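You operate a simulated robot arm through the tools that you are given. There is no shell and no other tool. Be economical: measure what you need, move in short steps, check, and stop when the job is done.

You are at the controls of a simulated two-armed robot. One attempt, no reset.

TASK
Pick up the blue filter mat with one hand, pass it to the other hand and put it on the steel ledge under the grey panel.

Only the result counts: the job must be done as asked and must still hold three seconds after the hand-in. Knocking over, shifting, dropping, spilling or breaking anything else fails it.

THE ROBOT
Two 6-joint arms with two-finger grippers on one trunk, on a base that drives. Base frame: it is fixed to the floor where the robot stands at the start and does not move with it; the origin is under the middle of the robot, x ahead of it, y to its left, z up; the surface under the hand at the start is at about z = 0.36. Lengths are in m, angles in rad, forces in N, time in s.
The left shoulder is at the start at [0.06, 0.143, 0.65], the right one opposite. With the tool pointing down near the work surface each hand reaches from about 0.24 to 0.7 m from the robot's upright axis, wherever it stands, measured 20 degrees to its own side. Places, roughly: steel ledge under the grey panel [4.3, 0, 0.7]. Payload 2.45 kg a hand.
Tool frame (each hand has its own): the origin (TCP) lies between the finger pads and is the grasp point; the fingertips stand 0.026 m ahead of it; z points along the fingers, y is the line along which they close. The gripper opens to 0.096 m. The gripper's body begins 0.069 m behind the TCP.
Orientation is told as [roll, pitch, yaw] about the base's x, y, z axes, in that order, counted from this pose: with the fingers straight down and closing along the base's y, the tool's x points along the base's -x, its y along +y and its z along -z.

THE INTERFACE
- The arms move only by the tool apply_moves. It takes "left_commands", "right_commands" or both (then of equal length, played together; a hand with none holds still); each is a list of rows, each a list of 3 entries, a list of its own where there are three numbers: the shift along the tool's x, y, z in mm, then the turn, a rotation vector about the tool's x, y, z in rad, then the finger opening in mm, from 0 to 96. In form: [[[dx, dy, dz], [wx, wy, wz], gripper], ...]. A call has 1 to 20 rows; each row shifts and turns the commanded pose from where the row before left it, along the tool's axes as they then stand. A row lasts 0.2 s, in which the tool goes at most 0.05 m and 0.15 rad; a call with a longer step from one row to the next is refused whole, and so is a gripper value outside its range. A pose out of reach is approached as far as the arm can. The call stops where the force on the tool passes 40 N (or 10 N more than at its start, if that is more) or the arm is blocked; 0.2 s more then pass. Each finger halts on what it meets, pressing with about 44 N; the grip force reading is that of the motor and also rises with nothing between the fingers. The clock runs only during rows and for 0.2 s after the last one: add rows that do not move to give the fingers time. The reply holds the time, the measured pose of the TCP, the force on the tool along the base axes, the opening and the grip force, in the units named above and with some noise, with the torque about the TCP (base axes, N m) and any sound that the robot's microphone picked up, and new pictures: "show" is both (left out), scene, wrist or none (wrist: the cameras of the hands that moved).
- Cameras (640 x 400 px; columns grow to the right, rows downward): "scene" is now at [0.1136, 0.03, 1.2346]; the picture's right is [0.48, -0.88, -0.00], its down [-0.79, -0.43, -0.43] and it looks along [0.38, 0.20, -0.90] (base axes); focal length 250 px, centre (320, 200). "left" rides on the left gripper at [0.082, -0.003, -0.098] in its tool frame; the picture's right is [0.04, 1.00, 0.00], its down [-0.73, 0.03, -0.68] and it looks along [-0.68, 0.03, 0.73] (tool axes); focal length 256 px, centre (320, 200). "right" rides on the right gripper at [0.082, 0.003, -0.098] in its tool frame; the picture's right is [-0.04, 1.00, 0.00], its down [-0.73, -0.03, -0.68] and it looks along [-0.68, -0.03, 0.73] (tool axes); focal length 256 px, centre (320, 200). There is no depth. A picture from a camera that has moved, and an enlarged one, comes with that camera's place and axes in the base frame and with its lens.
- raise_lower(by): slides the trunk up (or, below 0, down) by that many m; the arms and the scene camera ride with it, the base frame stays. It gives what a move gives, with no picture.
- drive_base(legs): drives the robot by 1 to 6 legs, each [ahead, turn to the left] in m and rad, along the robot's own axes; the way and the turn of a leg run together, so that a leg with both is an arc; at most 1.5 m and 3.142 rad a leg. The arms and the cameras ride along, it lands a little off, and it stops where it bumps. It gives what a move gives, and a new picture of the scene camera.
- pan_tilt(pan, tilt): turns the head with the scene camera to pan (to the left, within 1.501 rad either way) and tilt (down, from -0.506 to 1.204), counted from straight ahead of the robot. It gives what a move gives, and a new picture of the scene camera.
- zoom(camera, box): a new picture of the part [left, top, right, bottom] of that camera's present view, enlarged. No time passes.
- sign_off(): hands the job in; it is judged then, once.

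Go step by step. Nothing tells you exact positions but the pictures and the camera data: compare them with the known pose of the tool, close in by small moves and look again before you grip or let go. The budget is 120 turns and 260 pictures, counting those below and the enlarged ones. Unless the task says otherwise, let go and move clear before handing in, and close with one line.

The tools are called after "Request:" by a JSON object that holds its "op" and its "data". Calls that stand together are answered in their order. apply_moves: Moves the arms, as the interface text tells. Its arguments: {"type":"object","properties":{"left_commands":{"type":"array"},"right_commands":{"type":"array"},"show":{"type":"string","enum":["both","scene","wrist","none"]}},"required":[]} The other tools are called the same way: raise_lower (by) slides the trunk up or down; drive_base (legs) drives the base; pan_tilt (pan, tilt) turns the head that bears the scene camera; zoom (camera, box) takes an enlarged picture of a part of a camera's view; sign_off () hands the job in.

At the start:

```text
time_s: 0.0
left_tcp_pos: [0.3544, 0.3165, 0.6655]
left_ee_rot: [0.0, 0.0, -0.001]
left_wrist_force: [0.0, 0.0, -0.2]
left_ft_torque: [0.01, -0.04, 0.0]
left_gripper_width: 0.0961
left_grasp_force: 0.1
right_tcp_pos: [0.3705, -0.0084, 0.6458]
right_ee_rot: [-0.001, 0.0, 0.0]
right_wrist_force: [0.2, -0.7, 0.5]
right_ft_torque: [0.0, 0.01, -0.03]
right_gripper_width: 0.0962
right_grasp_force: 0.1
trunk travel left (down, up): [-0.275, 0.315]
robot x, y, heading: [-0.0013, -0.0019, 0.002]
head pan, tilt: [0.496, 1.126]
```

scene: 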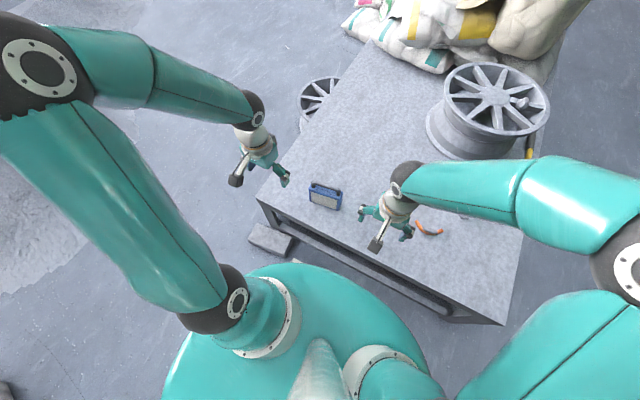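
right: 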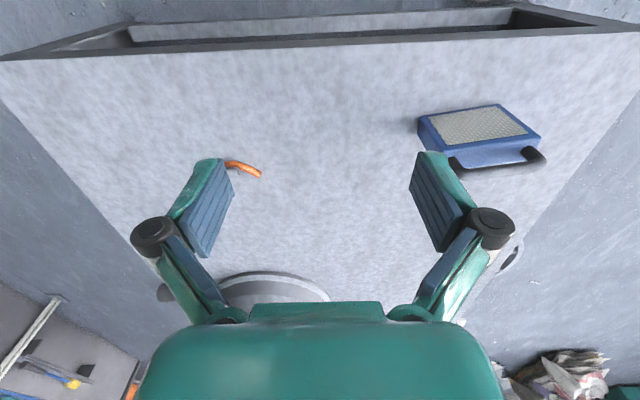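
left: 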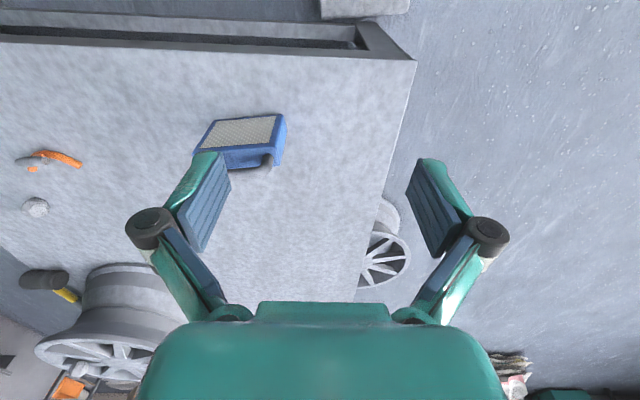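

The blue filter with a black handle lies on the near end of the table, roughly between the two hands. I'll take enlarged views to measure it.

Request:
{"op": "zoom", "data": {"camera": "left", "box": [160, 90, 320, 190]}}

Request:
{"op": "zoom", "data": {"camera": "right", "box": [400, 80, 560, 180]}}

Request:
{"op": "zoom", "data": {"camera": "scene", "box": [280, 160, 376, 220]}}

```text
4.00 times, centred on (240, 140) of left
camera zoom: at [0.2727, 0.3129, 0.7648], right [-0.04, 1.0, 0.0], down [0.73, 0.03, 0.68], along [0.68, 0.03, -0.73], focal length 1024 px, centre (640, 440)
```

zoom: 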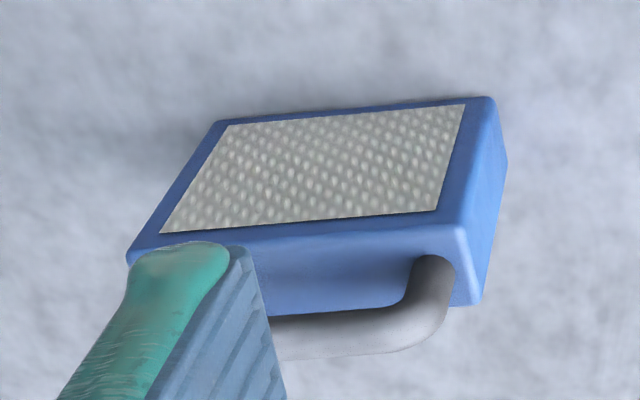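

```text
4.00 times, centred on (480, 130) of right
camera zoom: at [0.2903, -0.0059, 0.7447], right [0.04, 1.0, 0.0], down [0.73, -0.03, 0.68], along [0.68, -0.03, -0.73], focal length 1024 px, centre (-320, 480)
```

zoom: 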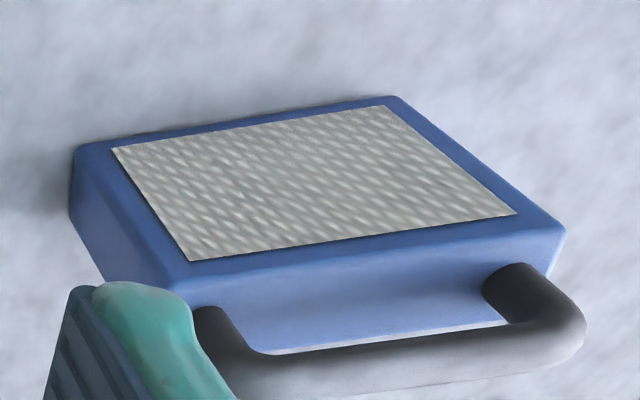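

```text
6.67 times, centred on (328, 190) of scene
camera zoom: at [0.1136, 0.03, 1.2346], right [0.48, -0.88, 0.0], down [-0.79, -0.43, -0.43], along [0.38, 0.2, -0.9], focal length 1668 px, centre (267, 267)
```

zoom: 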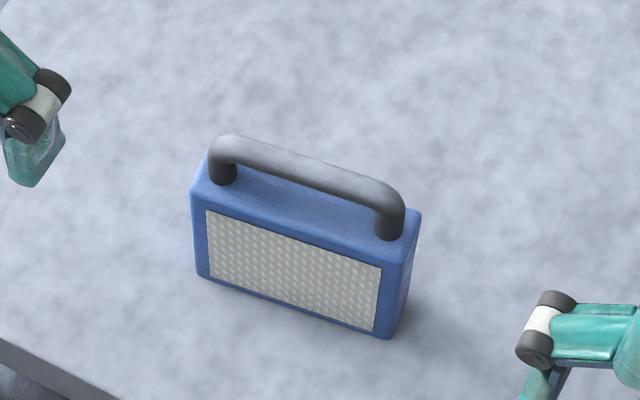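

The filter stands upright with its face towards the robot: body about 0.115 wide, 0.03 thick and 0.10 high, centred near [0.483, 0.20], with the handle top near z 0.50. Next I look ahead at the ledge.

Request:
{"op": "pan_tilt", "data": {"pan": 0.0, "tilt": 0.15}}

```text
time_s: 1.2
left_tcp_pos: [0.3538, 0.315, 0.6661]
left_ee_rot: [0.001, -0.001, -0.001]
left_wrist_force: [-0.2, 0.3, 0.2]
left_ft_torque: [-0.02, 0.0, -0.01]
left_gripper_width: 0.0959
left_grasp_force: 0.0
right_tcp_pos: [0.3708, -0.0073, 0.6462]
right_ee_rot: [0.001, 0.0, -0.001]
right_wrist_force: [0.0, -0.2, -0.1]
right_ft_torque: [-0.01, 0.01, -0.01]
right_gripper_width: 0.096
right_grasp_force: 0.0
trunk travel left (down, up): [-0.275, 0.315]
robot x, y, heading: [-0.0008, 0.002, -0.005]
head pan, tilt: [0.0, 0.15]
camera scene: at [0.1525, 0.0009, 1.3163], right [0.0, -1.0, 0.0], down [-0.15, 0.0, -0.99], along [0.99, 0.0, -0.15], focal length 250 px, centre (320, 200)
```

scene: 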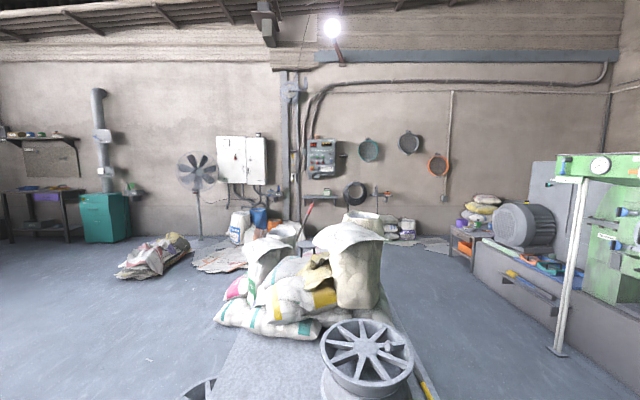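

Request:
{"op": "zoom", "data": {"camera": "scene", "box": [264, 125, 424, 225]}}

Request:
{"op": "zoom", "data": {"camera": "scene", "box": [0, 160, 640, 400]}}

```text
4.00 times, centred on (344, 175) of scene
camera zoom: at [0.1525, 0.0009, 1.3163], right [0.0, -1.0, 0.0], down [-0.15, 0.0, -0.99], along [0.99, 0.0, -0.15], focal length 1001 px, centre (224, 300)
```

zoom: 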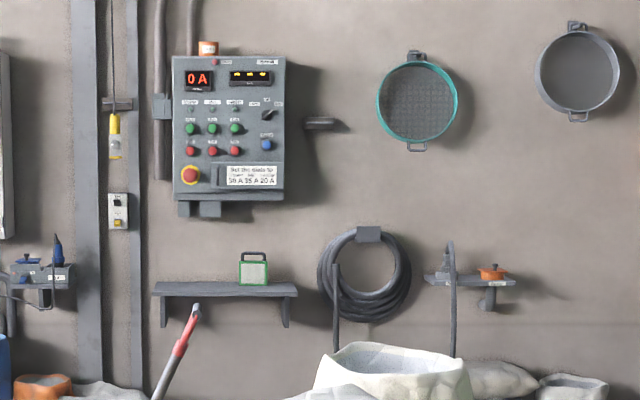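

```text
1.00 times, centred on (320, 280) of scene (not enlarged: the box is as wide or as high as the picture)
camera zoom: at [0.1525, 0.0009, 1.3163], right [0.0, -1.0, 0.0], down [-0.15, 0.0, -0.99], along [0.99, 0.0, -0.15], focal length 250 px, centre (320, 120)
```

zoom: 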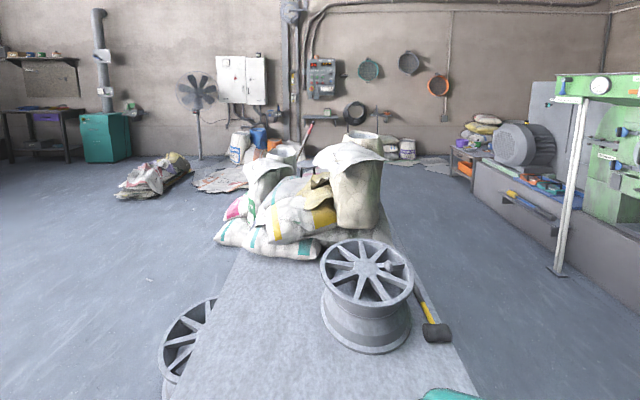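

The ledge on the wall already holds a similar green filter standing upright, and there is free space beside it. My plan is for both hands to take the handle in a V: left at its left end, right at its right end. First I turn the left hand to close across the handle.

Request:
{"op": "apply_moves", "data": {"left_commands": [[[0, 0, 0], [0, 0, 0.1424], 96], [[0, 0, 0], [0, 0, 0.1424], 96], [[0, 0, 0], [0, 0, 0.1424], 96], [[0, 0, 0], [0, 0, 0.1424], 96], [[0, 0, 0], [0, 0, 0.1424], 96], [[0, 0, 0], [0, 0, 0.1424], 96], [[0, 0, 0], [0, 0, 0.1424], 96], [[0, 0, 0], [0, 0, 0.1424], 96], [[0, 0, 0], [0, 0, 0.1424], 96], [[0, 0, 0], [0, 0, 0.1424], 96], [[0, 0, 0], [0, -0.125, 0], 96], [[0, 0, 0], [0, -0.125, 0], 96], [[0, 0, 0], [0, -0.125, 0], 96], [[0, 0, 0], [0, -0.125, 0], 96]], "show": "wrist"}}

Request:
{"op": "pan_tilt", "data": {"pan": 0.4, "tilt": 1.0}}

```text
time_s: 4.2
left_tcp_pos: [0.3541, 0.3169, 0.6673]
left_ee_rot: [-0.001, -0.502, -1.423]
left_wrist_force: [-0.3, 0.1, -0.6]
left_ft_torque: [0.0, 0.01, -0.01]
left_gripper_width: 0.0962
left_grasp_force: 0.0
right_tcp_pos: [0.3714, -0.0072, 0.6459]
right_ee_rot: [0.0, 0.0, 0.001]
right_wrist_force: [0.5, 1.3, 0.2]
right_ft_torque: [-0.02, -0.01, 0.06]
right_gripper_width: 0.0961
right_grasp_force: 0.1
trunk travel left (down, up): [-0.275, 0.315]
robot x, y, heading: [0.0038, -0.0024, -0.001]
head pan, tilt: [0.0, 0.15]
camera left: at [0.3333, 0.4333, 0.7139], right [0.98, 0.18, -0.02], down [0.08, -0.31, 0.95], along [0.17, -0.93, -0.32], focal length 256 px, centre (320, 200)
```

left: 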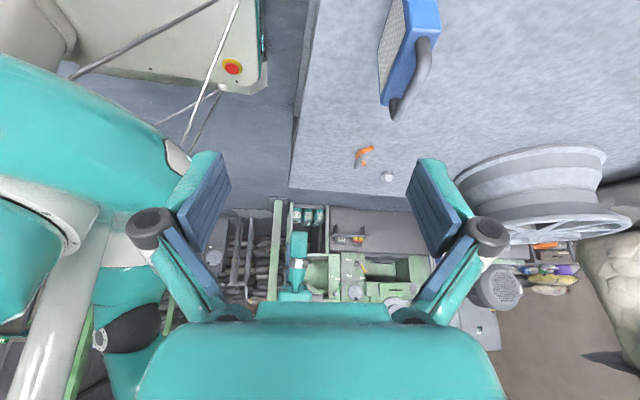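

```text
time_s: 5.4
left_tcp_pos: [0.3535, 0.3172, 0.6675]
left_ee_rot: [-0.001, -0.499, -1.423]
left_wrist_force: [-0.5, 0.5, 0.0]
left_ft_torque: [0.04, -0.03, 0.01]
left_gripper_width: 0.0957
left_grasp_force: 0.0
right_tcp_pos: [0.3717, -0.0071, 0.6472]
right_ee_rot: [0.001, -0.002, 0.0]
right_wrist_force: [0.2, 0.1, 0.3]
right_ft_torque: [-0.02, 0.01, 0.0]
right_gripper_width: 0.0962
right_grasp_force: 0.0
trunk travel left (down, up): [-0.275, 0.315]
robot x, y, heading: [0.0, -0.0033, 0.001]
head pan, tilt: [0.4, 1.0]
camera scene: at [0.1239, 0.0279, 1.243], right [0.39, -0.92, 0.0], down [-0.78, -0.33, -0.54], along [0.5, 0.21, -0.84], focal length 250 px, centre (320, 200)
```

scene: 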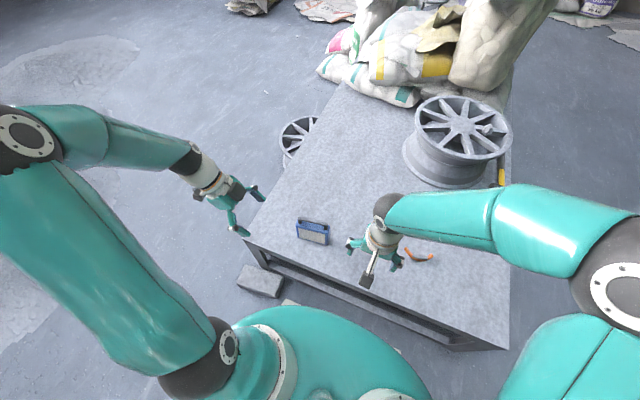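

The hand turned as intended. I zoom to pin down the handle bar.

Request:
{"op": "zoom", "data": {"camera": "left", "box": [350, 0, 478, 80]}}

Request:
{"op": "zoom", "data": {"camera": "left", "box": [350, 50, 478, 130]}}

Request:
{"op": "zoom", "data": {"camera": "scene", "box": [272, 205, 352, 255]}}

```text
5.00 times, centred on (414, 40) of left
camera zoom: at [0.3333, 0.4331, 0.7141], right [0.98, 0.18, -0.02], down [0.08, -0.31, 0.95], along [0.17, -0.93, -0.32], focal length 1280 px, centre (-150, 1000)
```

zoom: 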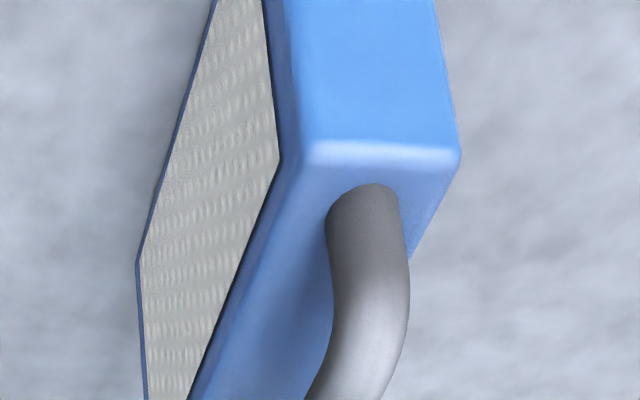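

```text
5.00 times, centred on (414, 90) of left
camera zoom: at [0.3333, 0.4331, 0.7141], right [0.98, 0.18, -0.02], down [0.08, -0.31, 0.95], along [0.17, -0.93, -0.32], focal length 1280 px, centre (-150, 750)
```

zoom: 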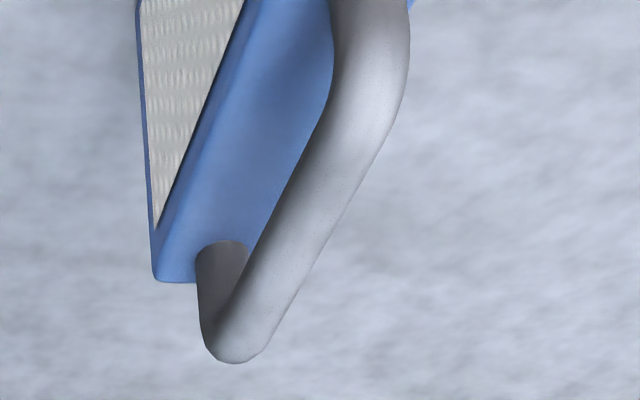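

```text
8.00 times, centred on (312, 230) of scene
camera zoom: at [0.1239, 0.0279, 1.243], right [0.39, -0.92, 0.0], down [-0.78, -0.33, -0.54], along [0.5, 0.21, -0.84], focal length 2002 px, centre (384, -40)
```

zoom: 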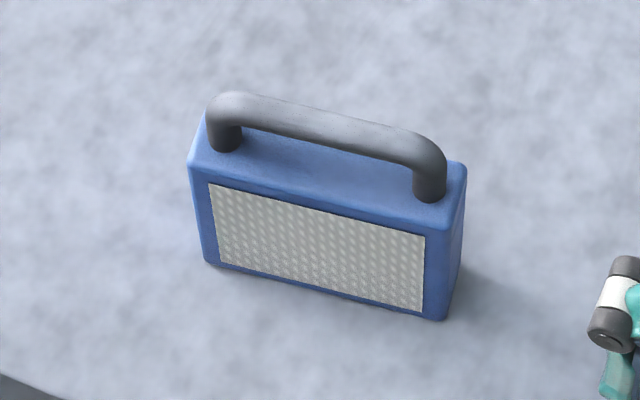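

The handle bar runs from about [0.476, 0.249] to [0.489, 0.161] at z 0.488. I move the left hand to a point 10 cm back along its approach line.

Request:
{"op": "apply_moves", "data": {"left_commands": [[[-2.6, 27.9, 26], [0, 0, 0], 70], [[-2.6, 27.9, 26], [0, 0, 0], 70], [[-2.6, 27.9, 26], [0, 0, 0], 70], [[-2.6, 27.9, 26], [0, 0, 0], 70], [[0, 0, 0], [0, 0, 0], 70]]}}

Request:
{"op": "zoom", "data": {"camera": "scene", "box": [264, 180, 360, 240]}}

```text
time_s: 6.6
left_tcp_pos: [0.472, 0.2745, 0.5816]
left_ee_rot: [-0.001, -0.499, -1.424]
left_wrist_force: [0.0, 0.1, -0.8]
left_ft_torque: [0.05, -0.03, 0.0]
left_gripper_width: 0.0698
left_grasp_force: 0.1
right_tcp_pos: [0.3718, -0.0078, 0.6468]
right_ee_rot: [0.001, -0.001, 0.001]
right_wrist_force: [-0.4, 0.3, -1.3]
right_ft_torque: [0.01, 0.01, -0.01]
right_gripper_width: 0.096
right_grasp_force: 0.2
trunk travel left (down, up): [-0.275, 0.315]
robot x, y, heading: [-0.0041, -0.0032, 0.0]
head pan, tilt: [0.4, 1.0]
camera scene: at [0.1241, 0.028, 1.2429], right [0.39, -0.92, 0.0], down [-0.78, -0.33, -0.54], along [0.5, 0.21, -0.84], focal length 250 px, centre (320, 200)
camera left: at [0.4517, 0.3917, 0.6285], right [0.98, 0.18, -0.02], down [0.08, -0.31, 0.95], along [0.17, -0.93, -0.32], focal length 256 px, centre (320, 200)
```

scene: 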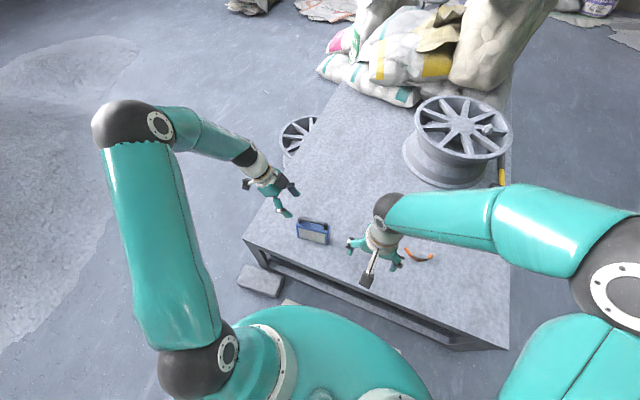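
left: 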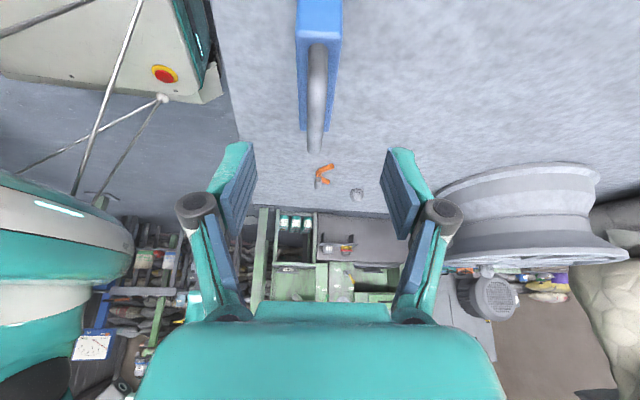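

```text
6.67 times, centred on (312, 210) of scene
camera zoom: at [0.1241, 0.028, 1.2429], right [0.39, -0.92, 0.0], down [-0.78, -0.33, -0.54], along [0.5, 0.21, -0.84], focal length 1668 px, centre (373, 133)
```

zoom: 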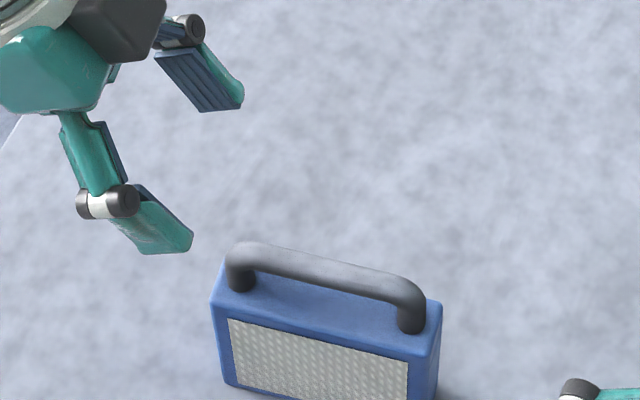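

The bar lines up in the left camera view, centred between the fingers. I advance 70 mm along the approach and check.

Request:
{"op": "apply_moves", "data": {"left_commands": [[[0, 0, 25], [0, 0, 0], 60], [[0, 0, 25], [0, 0, 0], 60], [[0, 0, 20], [0, 0, 0], 60]], "show": "wrist"}}

Request:
{"op": "zoom", "data": {"camera": "scene", "box": [264, 190, 360, 250]}}

```text
time_s: 7.4
left_tcp_pos: [0.4781, 0.2408, 0.5199]
left_ee_rot: [-0.002, -0.499, -1.423]
left_wrist_force: [-0.2, 1.0, -0.1]
left_ft_torque: [-0.03, 0.0, 0.0]
left_gripper_width: 0.0602
left_grasp_force: 0.2
right_tcp_pos: [0.3705, -0.0084, 0.6454]
right_ee_rot: [0.0, 0.0, 0.001]
right_wrist_force: [-0.2, 0.1, -0.2]
right_ft_torque: [0.0, 0.01, 0.01]
right_gripper_width: 0.0962
right_grasp_force: 0.1
trunk travel left (down, up): [-0.275, 0.315]
robot x, y, heading: [-0.0026, -0.0013, 0.001]
head pan, tilt: [0.4, 1.0]
camera left: at [0.4584, 0.3577, 0.567], right [0.98, 0.18, -0.02], down [0.08, -0.31, 0.95], along [0.17, -0.93, -0.32], focal length 256 px, centre (320, 200)
```

left: 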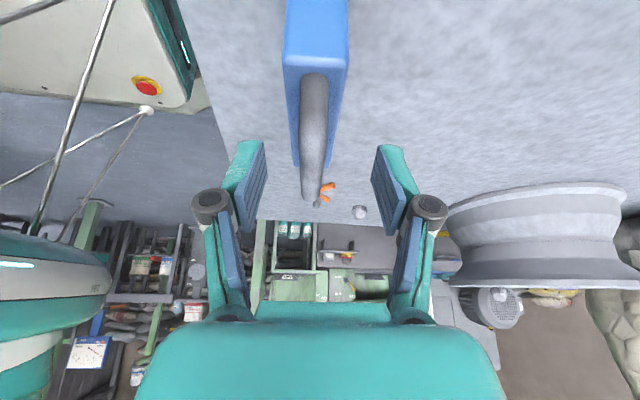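

```text
6.67 times, centred on (312, 220) of scene
camera zoom: at [0.1241, 0.028, 1.2429], right [0.39, -0.92, 0.0], down [-0.78, -0.33, -0.54], along [0.5, 0.21, -0.84], focal length 1668 px, centre (373, 67)
```

zoom: 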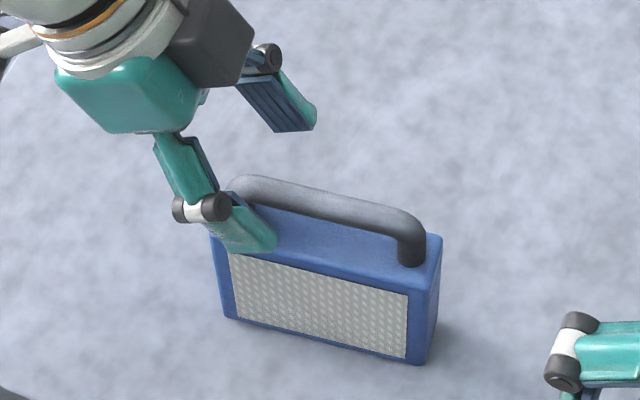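

The hand is aligned within about 3 mm. I advance the last 24 mm and close.

Request:
{"op": "apply_moves", "data": {"left_commands": [[[0, -3, 12], [0, 0, 0], 60], [[0, 0, 12], [0, 0, 0], 60], [[0, 0, 0], [0, 0, 0], 40], [[0, 0, 0], [0, 0, 0], 20], [[0, 0, 0], [0, 0, 0], 0], [[0, 0, 0], [0, 0, 0], 0], [[0, 0, 0], [0, 0, 0], 0]], "show": "wrist"}}

Request:
{"op": "zoom", "data": {"camera": "scene", "box": [264, 190, 360, 250]}}

```text
time_s: 9.0
left_tcp_pos: [0.4762, 0.229, 0.4982]
left_ee_rot: [-0.001, -0.499, -1.422]
left_wrist_force: [-0.1, 0.3, 0.1]
left_ft_torque: [0.06, -0.03, 0.0]
left_gripper_width: 0.0132
left_grasp_force: 40.1
right_tcp_pos: [0.3706, -0.0074, 0.6471]
right_ee_rot: [0.0, 0.001, 0.001]
right_wrist_force: [0.2, 0.1, 0.4]
right_ft_torque: [0.0, 0.03, 0.0]
right_gripper_width: 0.0958
right_grasp_force: 0.0
trunk travel left (down, up): [-0.275, 0.315]
robot x, y, heading: [0.0013, 0.0006, 0.002]
head pan, tilt: [0.4, 1.0]
camera left: at [0.4568, 0.3465, 0.5454], right [0.98, 0.18, -0.02], down [0.08, -0.31, 0.95], along [0.17, -0.93, -0.32], focal length 256 px, centre (320, 200)
```

left: 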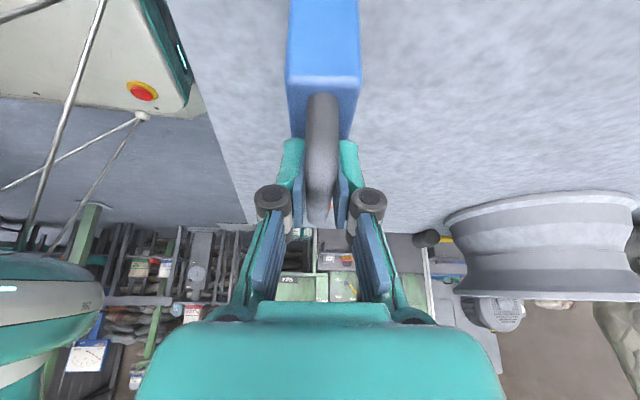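

```text
6.67 times, centred on (312, 220) of scene
camera zoom: at [0.1242, 0.028, 1.2429], right [0.39, -0.92, 0.0], down [-0.78, -0.33, -0.54], along [0.5, 0.21, -0.84], focal length 1668 px, centre (373, 67)
```

zoom: 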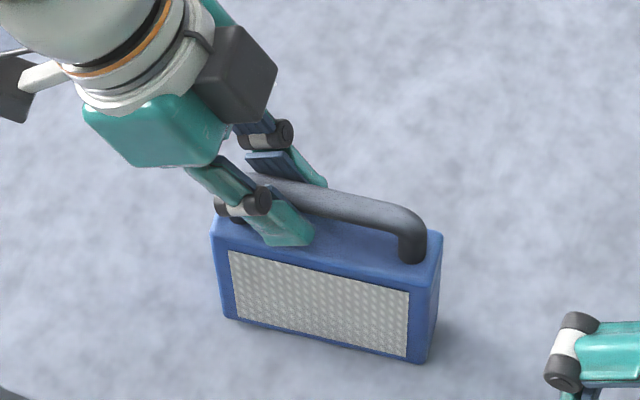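

The grip is firm at 13 mm opening. I lift straight up 80 mm.

Request:
{"op": "apply_moves", "data": {"left_commands": [[[-4.8, 0, -8.8], [0, 0, 0], 0], [[-4.8, 0, -8.8], [0, 0, 0], 0], [[-9.6, 0, -17.55], [0, 0, 0], 0], [[-9.6, 0, -17.55], [0, 0, 0], 0], [[-9.6, 0, -17.55], [0, 0, 0], 0], [[0, 0, 0], [0, 0, 0], 0]]}}

Request:
{"op": "zoom", "data": {"camera": "scene", "box": [248, 160, 376, 240]}}

```text
time_s: 10.4
left_tcp_pos: [0.4773, 0.2298, 0.5769]
left_ee_rot: [-0.001, -0.5, -1.423]
left_wrist_force: [0.1, -0.4, -2.2]
left_ft_torque: [0.05, -0.01, -0.03]
left_gripper_width: 0.0126
left_grasp_force: 39.9
right_tcp_pos: [0.3706, -0.0067, 0.6468]
right_ee_rot: [0.001, 0.002, 0.001]
right_wrist_force: [-0.6, -0.3, 0.5]
right_ft_torque: [-0.02, 0.02, -0.04]
right_gripper_width: 0.0962
right_grasp_force: 0.1
trunk travel left (down, up): [-0.275, 0.315]
robot x, y, heading: [-0.0015, 0.0005, -0.003]
head pan, tilt: [0.4, 1.0]
camera scene: at [0.1241, 0.0279, 1.2429], right [0.39, -0.92, 0.0], down [-0.78, -0.33, -0.54], along [0.5, 0.21, -0.84], focal length 250 px, centre (320, 200)
camera left: at [0.4569, 0.3465, 0.6248], right [0.98, 0.18, -0.02], down [0.08, -0.31, 0.95], along [0.17, -0.93, -0.32], focal length 256 px, centre (320, 200)
```

scene: 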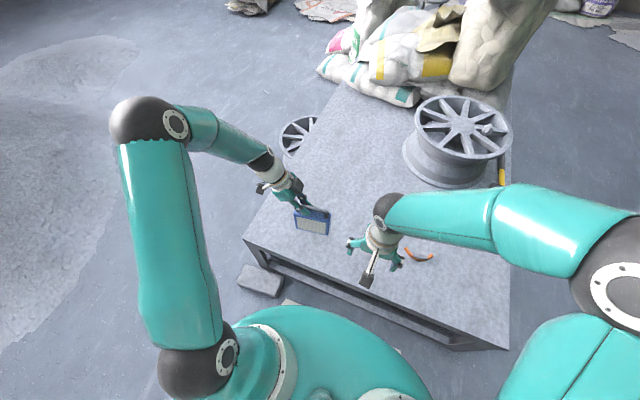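
left: 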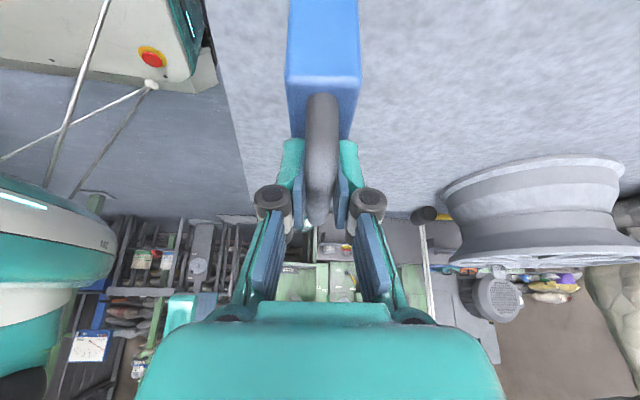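

```text
5.00 times, centred on (312, 200) of scene
camera zoom: at [0.1241, 0.0279, 1.2429], right [0.39, -0.92, 0.0], down [-0.78, -0.33, -0.54], along [0.5, 0.21, -0.84], focal length 1251 px, centre (360, 200)
```

zoom: 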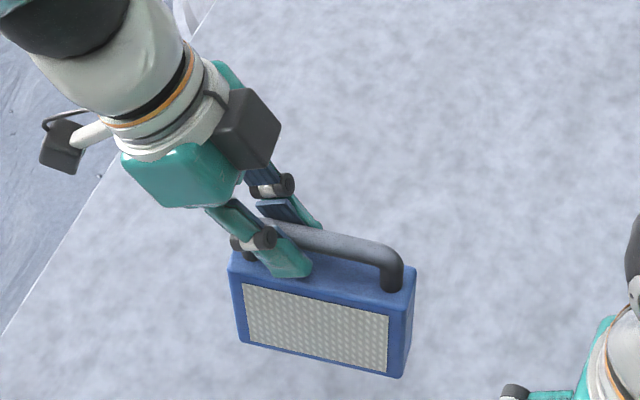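

The filter is held rigidly and hangs level. I bring the right hand up, back out of the way, and turn and tilt it to mirror the left one.

Request:
{"op": "apply_moves", "data": {"right_commands": [[[-25, -22.5, -30], [0, 0, 0], 70], [[-25, -22.5, -30], [0, 0, 0], 70], [[-25, -22.5, -30], [0, 0, 0], 70], [[-25, -22.5, -30], [0, 0, 0], 70], [[0, 0, 0], [0, 0, -0.1431], 70], [[0, 0, 0], [0, 0, -0.1431], 70], [[0, 0, 0], [0, 0, -0.1431], 70], [[0, 0, 0], [0, 0, -0.1431], 70], [[0, 0, 0], [0, 0, -0.1431], 70], [[0, 0, 0], [0, 0, -0.1431], 70], [[0, 0, 0], [0, 0, -0.1431], 70], [[0, 0, 0], [0, 0, -0.1431], 70], [[0, 0, 0], [0, 0, -0.1431], 70], [[0, 0, 0], [0, 0, -0.1431], 70], [[0, 0, 0], [0, 0, -0.1431], 70], [[0, 0, 0], [0, 0, -0.1431], 70], [[0, 0, 0], [0, -0.15, 0], 70], [[0, 0, 0], [0, -0.15, 0], 70], [[0, 0, 0], [0, -0.15, 0], 70], [[0, 0, 0], [0, -0.15, 0], 70]], "show": "both"}}

```text
time_s: 14.6
left_tcp_pos: [0.4771, 0.2295, 0.5772]
left_ee_rot: [-0.002, -0.498, -1.421]
left_wrist_force: [-0.4, -0.2, -1.3]
left_ft_torque: [0.02, -0.03, 0.01]
left_gripper_width: 0.0129
left_grasp_force: 39.7
right_tcp_pos: [0.4706, -0.0969, 0.765]
right_ee_rot: [0.0, -0.602, 1.718]
right_wrist_force: [0.3, -0.2, 0.3]
right_ft_torque: [0.01, 0.01, 0.02]
right_gripper_width: 0.0701
right_grasp_force: 0.0
trunk travel left (down, up): [-0.275, 0.315]
robot x, y, heading: [0.0032, -0.0047, -0.0]
head pan, tilt: [0.4, 1.0]
camera scene: at [0.1243, 0.028, 1.2429], right [0.39, -0.92, 0.0], down [-0.78, -0.33, -0.54], along [0.5, 0.21, -0.84], focal length 250 px, centre (320, 200)
camera right: at [0.4872, -0.2208, 0.8012], right [-0.99, -0.11, 0.02], down [0.0, 0.22, 0.98], along [-0.12, 0.97, -0.22], focal length 256 px, centre (320, 200)
```

scene: 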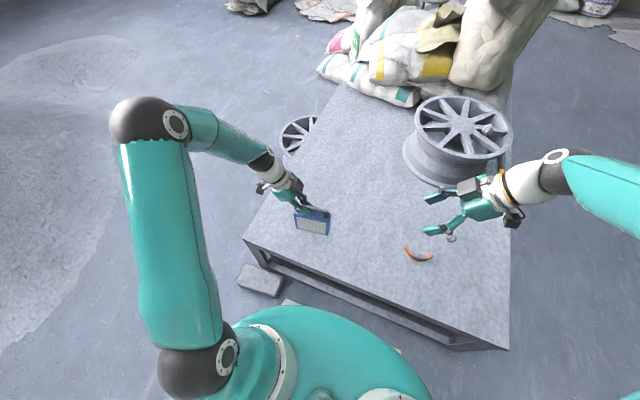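
right: 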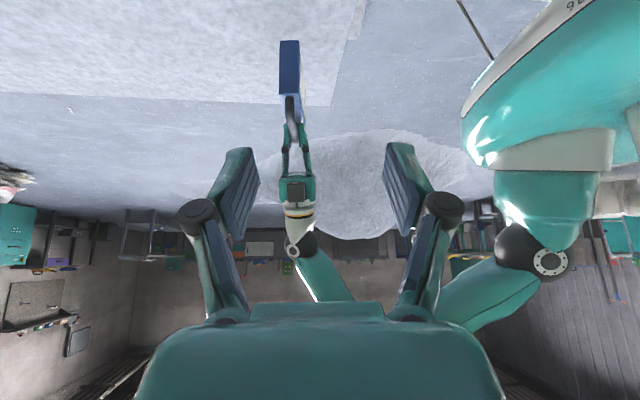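

Now the left hand brings the filter to the middle and a little higher.

Request:
{"op": "apply_moves", "data": {"left_commands": [[[-32.7, -4.4, 1.9], [0, 0, 0], 0], [[-32.7, -4.4, 1.9], [0, 0, 0], 0], [[-32.7, -4.4, 1.9], [0, 0, 0], 0], [[-32.7, -4.4, 1.9], [0, 0, 0], 0], [[-32.7, -4.4, 1.9], [0, 0, 0], 0], [[0, 0, 0], [0, 0, 0], 0]], "show": "scene"}}

Request:
{"op": "zoom", "data": {"camera": "right", "box": [200, 0, 456, 160]}}

Request:
{"op": "zoom", "data": {"camera": "scene", "box": [300, 150, 460, 250]}}

```text
time_s: 16.0
left_tcp_pos: [0.4773, 0.079, 0.649]
left_ee_rot: [0.0, -0.498, -1.423]
left_wrist_force: [-0.3, -0.3, -1.8]
left_ft_torque: [0.02, 0.0, 0.02]
left_gripper_width: 0.013
left_grasp_force: 39.6
right_tcp_pos: [0.4717, -0.0981, 0.7665]
right_ee_rot: [0.003, -0.6, 1.718]
right_wrist_force: [0.4, 0.4, 0.6]
right_ft_torque: [0.03, 0.0, 0.0]
right_gripper_width: 0.0701
right_grasp_force: 0.1
trunk travel left (down, up): [-0.275, 0.315]
robot x, y, heading: [0.002, -0.0025, 0.001]
head pan, tilt: [0.4, 1.0]
camera scene: at [0.1242, 0.0277, 1.2429], right [0.39, -0.92, 0.0], down [-0.78, -0.33, -0.54], along [0.5, 0.21, -0.84], focal length 250 px, centre (320, 200)
```

scene: 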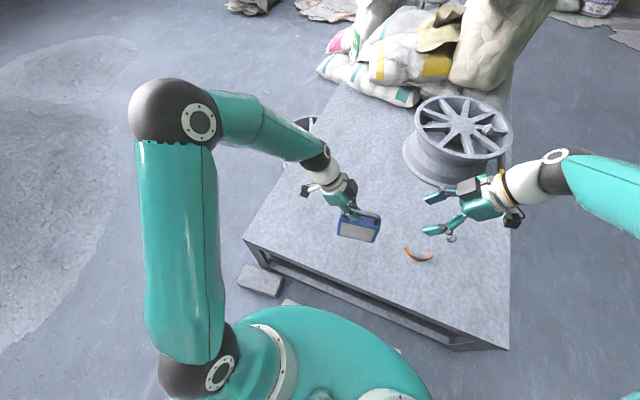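

```text
2.50 times, centred on (328, 80) of right
camera zoom: at [0.4871, -0.2209, 0.8013], right [-0.99, -0.11, 0.02], down [0.0, 0.22, 0.97], along [-0.12, 0.97, -0.22], focal length 640 px, centre (300, 500)
```

zoom: 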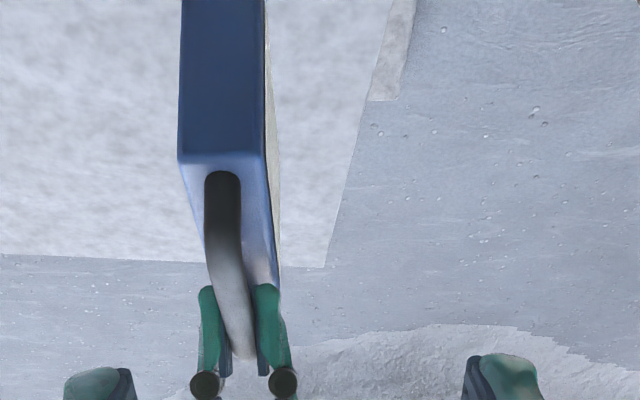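

```text
4.00 times, centred on (380, 200) of scene
camera zoom: at [0.1242, 0.0277, 1.2429], right [0.39, -0.92, 0.0], down [-0.78, -0.33, -0.54], along [0.5, 0.21, -0.84], focal length 1001 px, centre (80, 200)
```

zoom: 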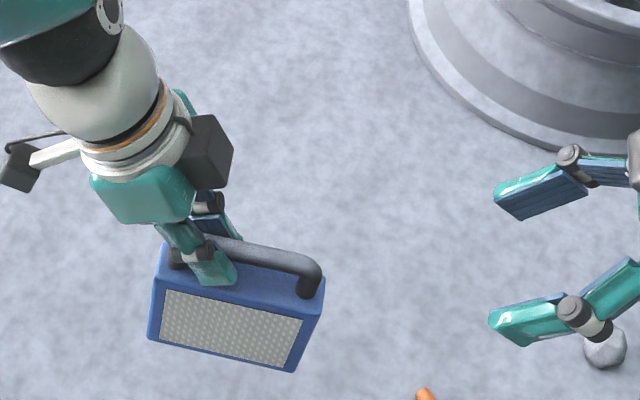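

The filter is in the middle with its right half of the handle free; I take the free bar centre at about [0.484, 0.035, 0.639]. I move the right hand to 60 mm before it.

Request:
{"op": "apply_moves", "data": {"right_commands": [[[-11.6, -10.7, 34.8], [0, 0, 0], 60], [[-11.6, -10.7, 34.8], [0, 0, 0], 60], [[-11.6, -10.7, 34.8], [0, 0, 0], 60], [[0, 0, 0], [0, 0, 0], 60]], "show": "wrist"}}

Request:
{"op": "zoom", "data": {"camera": "scene", "box": [300, 150, 460, 250]}}

```text
time_s: 17.0
left_tcp_pos: [0.4776, 0.0799, 0.6493]
left_ee_rot: [-0.001, -0.499, -1.424]
left_wrist_force: [0.6, 0.9, -1.8]
left_ft_torque: [0.03, -0.03, -0.04]
left_gripper_width: 0.0129
left_grasp_force: 39.7
right_tcp_pos: [0.4905, -0.0069, 0.6983]
right_ee_rot: [0.001, -0.6, 1.716]
right_wrist_force: [-0.4, 0.5, -0.7]
right_ft_torque: [0.02, -0.04, -0.01]
right_gripper_width: 0.0602
right_grasp_force: 0.1
trunk travel left (down, up): [-0.275, 0.315]
robot x, y, heading: [0.0012, -0.0006, 0.002]
head pan, tilt: [0.4, 1.0]
camera right: at [0.5057, -0.1301, 0.7335], right [-0.99, -0.11, 0.02], down [0.0, 0.22, 0.97], along [-0.12, 0.97, -0.22], focal length 256 px, centre (320, 200)
```

right: 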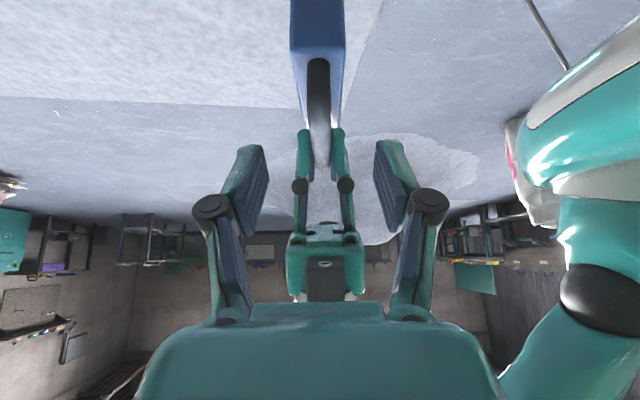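

```text
4.00 times, centred on (380, 200) of scene
camera zoom: at [0.1243, 0.0281, 1.2429], right [0.39, -0.92, 0.0], down [-0.78, -0.33, -0.54], along [0.5, 0.21, -0.84], focal length 1001 px, centre (80, 200)
```

zoom: 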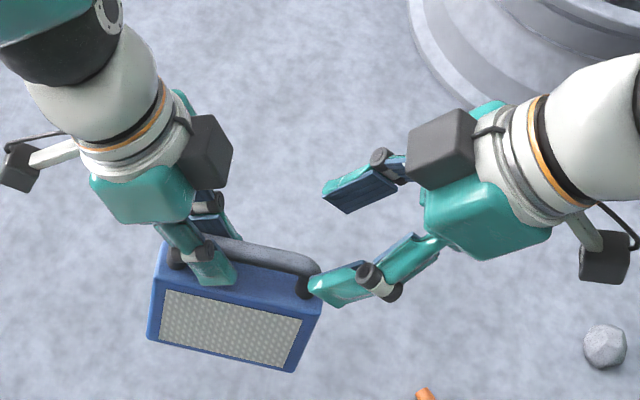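

The bar is centred between the right fingers and the wrists have room. I advance 35 mm and check once more.

Request:
{"op": "apply_moves", "data": {"right_commands": [[[0, 0, 18], [0, 0, 0], 45], [[0, 0, 17], [0, 0, 0], 45]], "show": "wrist"}}

Request:
{"op": "zoom", "data": {"camera": "scene", "box": [320, 170, 416, 230]}}

Request:
{"op": "zoom", "data": {"camera": "left", "box": [240, 50, 400, 250]}}

```text
time_s: 17.6
left_tcp_pos: [0.4762, 0.0792, 0.6491]
left_ee_rot: [-0.002, -0.499, -1.42]
left_wrist_force: [0.5, -0.8, -2.3]
left_ft_torque: [0.04, 0.0, -0.02]
left_gripper_width: 0.0129
left_grasp_force: 39.4
right_tcp_pos: [0.4872, 0.0137, 0.672]
right_ee_rot: [0.002, -0.599, 1.717]
right_wrist_force: [1.3, -0.7, 0.2]
right_ft_torque: [0.0, 0.03, -0.03]
right_gripper_width: 0.0449
right_grasp_force: 0.0
trunk travel left (down, up): [-0.275, 0.315]
robot x, y, heading: [0.001, 0.0028, 0.004]
head pan, tilt: [0.4, 1.0]
camera right: at [0.5031, -0.1095, 0.7073], right [-0.99, -0.11, 0.02], down [0.0, 0.22, 0.97], along [-0.12, 0.97, -0.22], focal length 256 px, centre (320, 200)
```

right: 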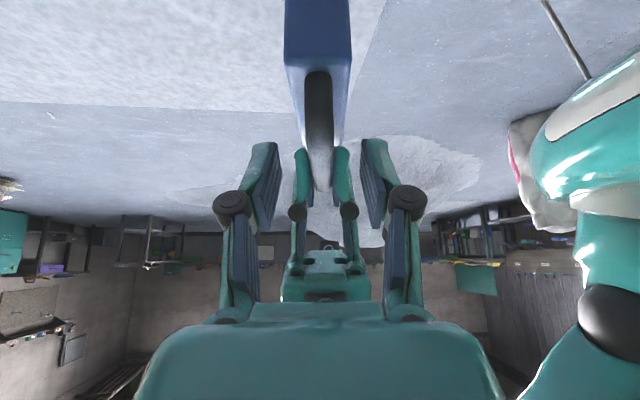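

```text
6.67 times, centred on (368, 200) of scene
camera zoom: at [0.1243, 0.028, 1.2429], right [0.39, -0.92, 0.0], down [-0.78, -0.33, -0.54], along [0.5, 0.21, -0.84], focal length 1668 px, centre (0, 200)
```

zoom: 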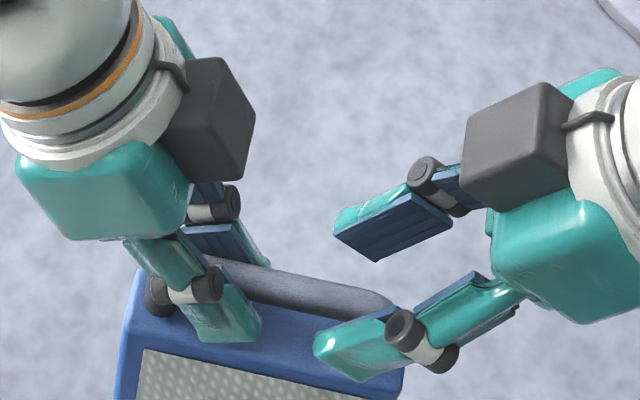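

```text
2.00 times, centred on (320, 150) of left
camera zoom: at [0.4571, 0.1964, 0.6961], right [0.98, 0.18, -0.02], down [0.08, -0.31, 0.95], along [0.17, -0.93, -0.32], focal length 512 px, centre (320, 300)
```

zoom: 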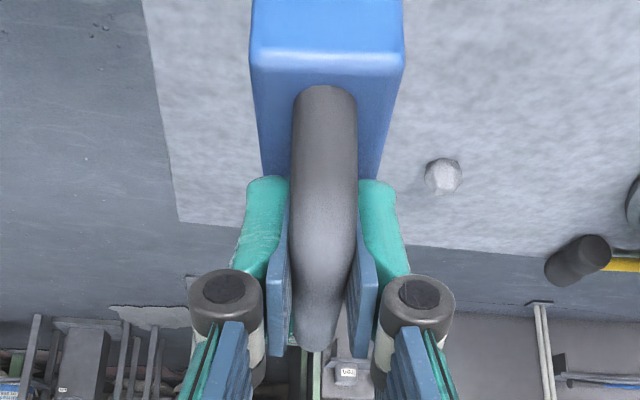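

Alignment is good and the fingertips stay about 2 cm apart. I advance 24 mm and close the right hand on the bar.

Request:
{"op": "apply_moves", "data": {"right_commands": [[[0, 0, 12], [0, 0, 0], 45], [[0, 0, 12], [0, 0, 0], 45], [[0, 0, 0], [0, 0, 0], 30], [[0, 0, 0], [0, 0, 0], 16], [[0, 0, 0], [0, 0, 0], 8], [[0, 0, 0], [0, 0, 0], 0], [[0, 0, 0], [0, 0, 0], 0], [[0, 0, 0], [0, 0, 0], 0]], "show": "wrist"}}

Request:
{"op": "zoom", "data": {"camera": "scene", "box": [320, 170, 416, 230]}}

```text
time_s: 19.4
left_tcp_pos: [0.4769, 0.0787, 0.6477]
left_ee_rot: [0.0, -0.499, -1.425]
left_wrist_force: [1.3, -1.7, 0.5]
left_ft_torque: [0.01, 0.02, 0.05]
left_gripper_width: 0.0133
left_grasp_force: 39.5
right_tcp_pos: [0.4846, 0.0255, 0.6512]
right_ee_rot: [0.002, -0.599, 1.717]
right_wrist_force: [-0.9, 1.7, 0.6]
right_ft_torque: [-0.04, -0.01, -0.01]
right_gripper_width: 0.0129
right_grasp_force: 39.7
trunk travel left (down, up): [-0.275, 0.315]
robot x, y, heading: [0.0007, -0.0015, -0.008]
head pan, tilt: [0.4, 1.0]
camera right: at [0.5011, -0.097, 0.6866], right [-0.99, -0.11, 0.02], down [0.0, 0.22, 0.97], along [-0.12, 0.97, -0.22], focal length 256 px, centre (320, 200)
```

right: 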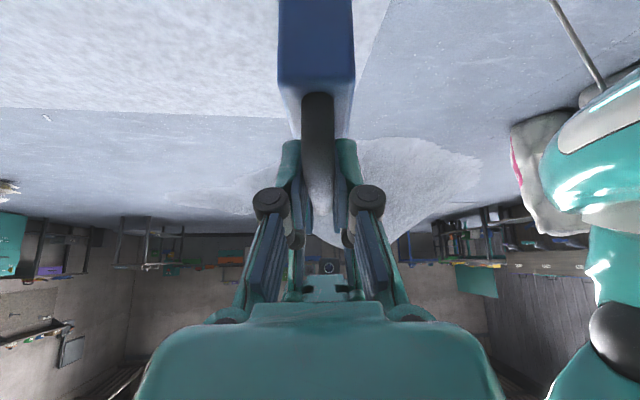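

```text
6.67 times, centred on (368, 200) of scene
camera zoom: at [0.1243, 0.0279, 1.2429], right [0.39, -0.92, 0.0], down [-0.78, -0.33, -0.54], along [0.5, 0.21, -0.84], focal length 1668 px, centre (0, 200)
```

zoom: 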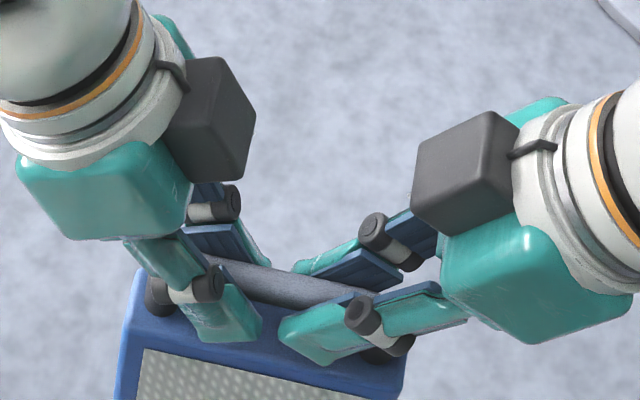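

Both hands hold the bar at 13 mm. Now the left hand opens and backs out along its own axis.

Request:
{"op": "apply_moves", "data": {"left_commands": [[[0, 0, 0], [0, 0, 0], 20], [[0, 0, 0], [0, 0, 0], 36], [[0, 0, 0], [0, 0, 0], 50], [[0, 0, 0], [0, 0, 0], 50], [[0, 0, -20], [0, 0, 0], 50], [[0, 0, -30], [0, 0, 0], 50], [[0, 0, -40], [0, 0, 0], 50], [[0, 0, -40], [0, 0, 0], 50]], "show": "scene"}}

Request:
{"op": "zoom", "data": {"camera": "scene", "box": [300, 150, 460, 250]}}

```text
time_s: 21.2
left_tcp_pos: [0.4673, 0.1395, 0.7629]
left_ee_rot: [-0.002, -0.5, -1.424]
left_wrist_force: [-0.3, -0.7, -0.3]
left_ft_torque: [-0.03, 0.04, 0.0]
left_gripper_width: 0.05
left_grasp_force: 0.0
right_tcp_pos: [0.4859, 0.0256, 0.6509]
right_ee_rot: [-0.001, -0.599, 1.717]
right_wrist_force: [-0.2, -0.1, 1.1]
right_ft_torque: [-0.07, -0.03, -0.01]
right_gripper_width: 0.0131
right_grasp_force: 39.3
trunk travel left (down, up): [-0.275, 0.315]
robot x, y, heading: [-0.0039, 0.0027, -0.002]
head pan, tilt: [0.4, 1.0]
camera scene: at [0.124, 0.0279, 1.2429], right [0.39, -0.92, 0.0], down [-0.78, -0.33, -0.54], along [0.5, 0.21, -0.84], focal length 250 px, centre (320, 200)
```

scene: 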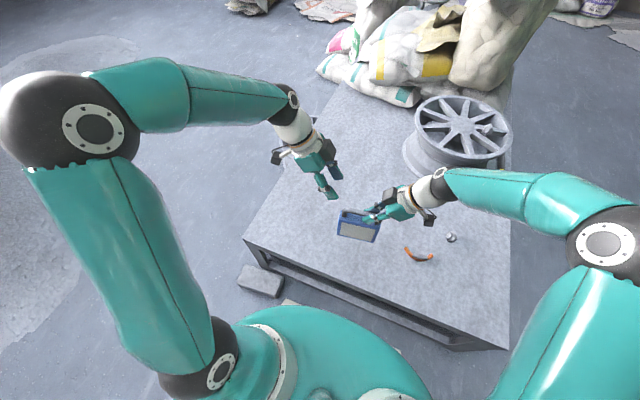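

```text
4.00 times, centred on (380, 200) of scene
camera zoom: at [0.124, 0.0279, 1.2429], right [0.39, -0.92, 0.0], down [-0.78, -0.33, -0.54], along [0.5, 0.21, -0.84], focal length 1001 px, centre (80, 200)
```

zoom: 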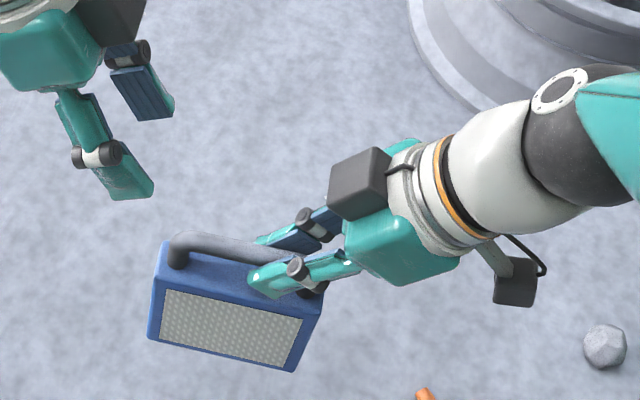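

The right hand holds the filter alone, steady. I raise the trunk for driving and the ledge height, then look to the left and right for a path.

Request:
{"op": "raise_lower", "data": {"by": 0.25}}

Request:
{"op": "pan_tilt", "data": {"pan": 0.6, "tilt": 0.55}}

Request:
{"op": "pan_tilt", "data": {"pan": -0.6, "tilt": 0.55}}

```text
time_s: 23.8
left_tcp_pos: [0.4684, 0.1391, 1.0125]
left_ee_rot: [-0.003, -0.501, -1.422]
left_wrist_force: [0.0, -0.9, 0.3]
left_ft_torque: [-0.04, 0.02, 0.02]
left_gripper_width: 0.05
left_grasp_force: 0.1
right_tcp_pos: [0.4878, 0.0259, 0.9013]
right_ee_rot: [0.0, -0.6, 1.717]
right_wrist_force: [-0.6, -0.4, -1.2]
right_ft_torque: [-0.05, 0.03, 0.06]
right_gripper_width: 0.0135
right_grasp_force: 40.1
trunk travel left (down, up): [-0.525, 0.065]
robot x, y, heading: [0.0013, 0.0017, 0.0]
head pan, tilt: [0.4, 1.0]
```

```text
time_s: 24.7
left_tcp_pos: [0.4673, 0.1389, 1.0124]
left_ee_rot: [0.0, -0.497, -1.422]
left_wrist_force: [0.3, 0.3, 0.2]
left_ft_torque: [-0.02, -0.02, 0.02]
left_gripper_width: 0.0501
left_grasp_force: 0.1
right_tcp_pos: [0.4861, 0.0259, 0.9018]
right_ee_rot: [0.003, -0.6, 1.717]
right_wrist_force: [0.9, 0.2, -1.6]
right_ft_torque: [-0.06, 0.0, 0.02]
right_gripper_width: 0.0132
right_grasp_force: 39.9
trunk travel left (down, up): [-0.525, 0.065]
robot x, y, heading: [0.0007, 0.0031, 0.001]
head pan, tilt: [0.6, 0.55]
camera scene: at [0.1344, 0.0515, 1.5293], right [0.56, -0.83, 0.0], down [-0.43, -0.3, -0.85], along [0.7, 0.48, -0.52], focal length 250 px, centre (320, 200)
```

scene: 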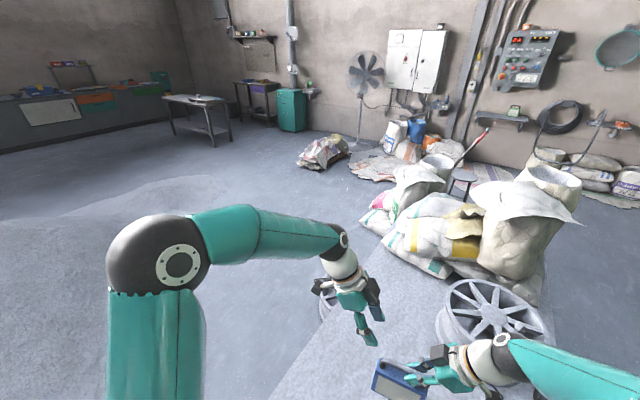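

```text
time_s: 26.1
left_tcp_pos: [0.4678, 0.1394, 1.0126]
left_ee_rot: [-0.002, -0.5, -1.424]
left_wrist_force: [0.1, 0.1, 0.6]
left_ft_torque: [-0.01, 0.02, 0.0]
left_gripper_width: 0.0502
left_grasp_force: 0.0
right_tcp_pos: [0.4857, 0.0264, 0.9014]
right_ee_rot: [0.002, -0.601, 1.716]
right_wrist_force: [-0.3, 0.3, -2.3]
right_ft_torque: [-0.04, -0.02, -0.04]
right_gripper_width: 0.0132
right_grasp_force: 39.6
trunk travel left (down, up): [-0.525, 0.065]
robot x, y, heading: [-0.0022, 0.002, 0.004]
head pan, tilt: [-0.6, 0.55]
camera scene: at [0.1344, -0.0498, 1.5294], right [-0.56, -0.83, 0.0], down [-0.43, 0.29, -0.85], along [0.7, -0.48, -0.52], focal length 250 px, centre (320, 200)
```

scene: 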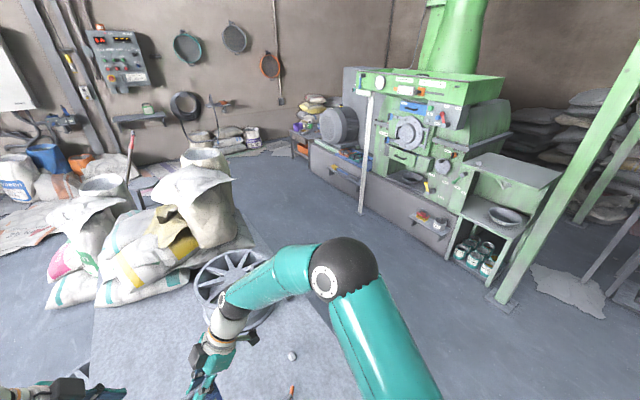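

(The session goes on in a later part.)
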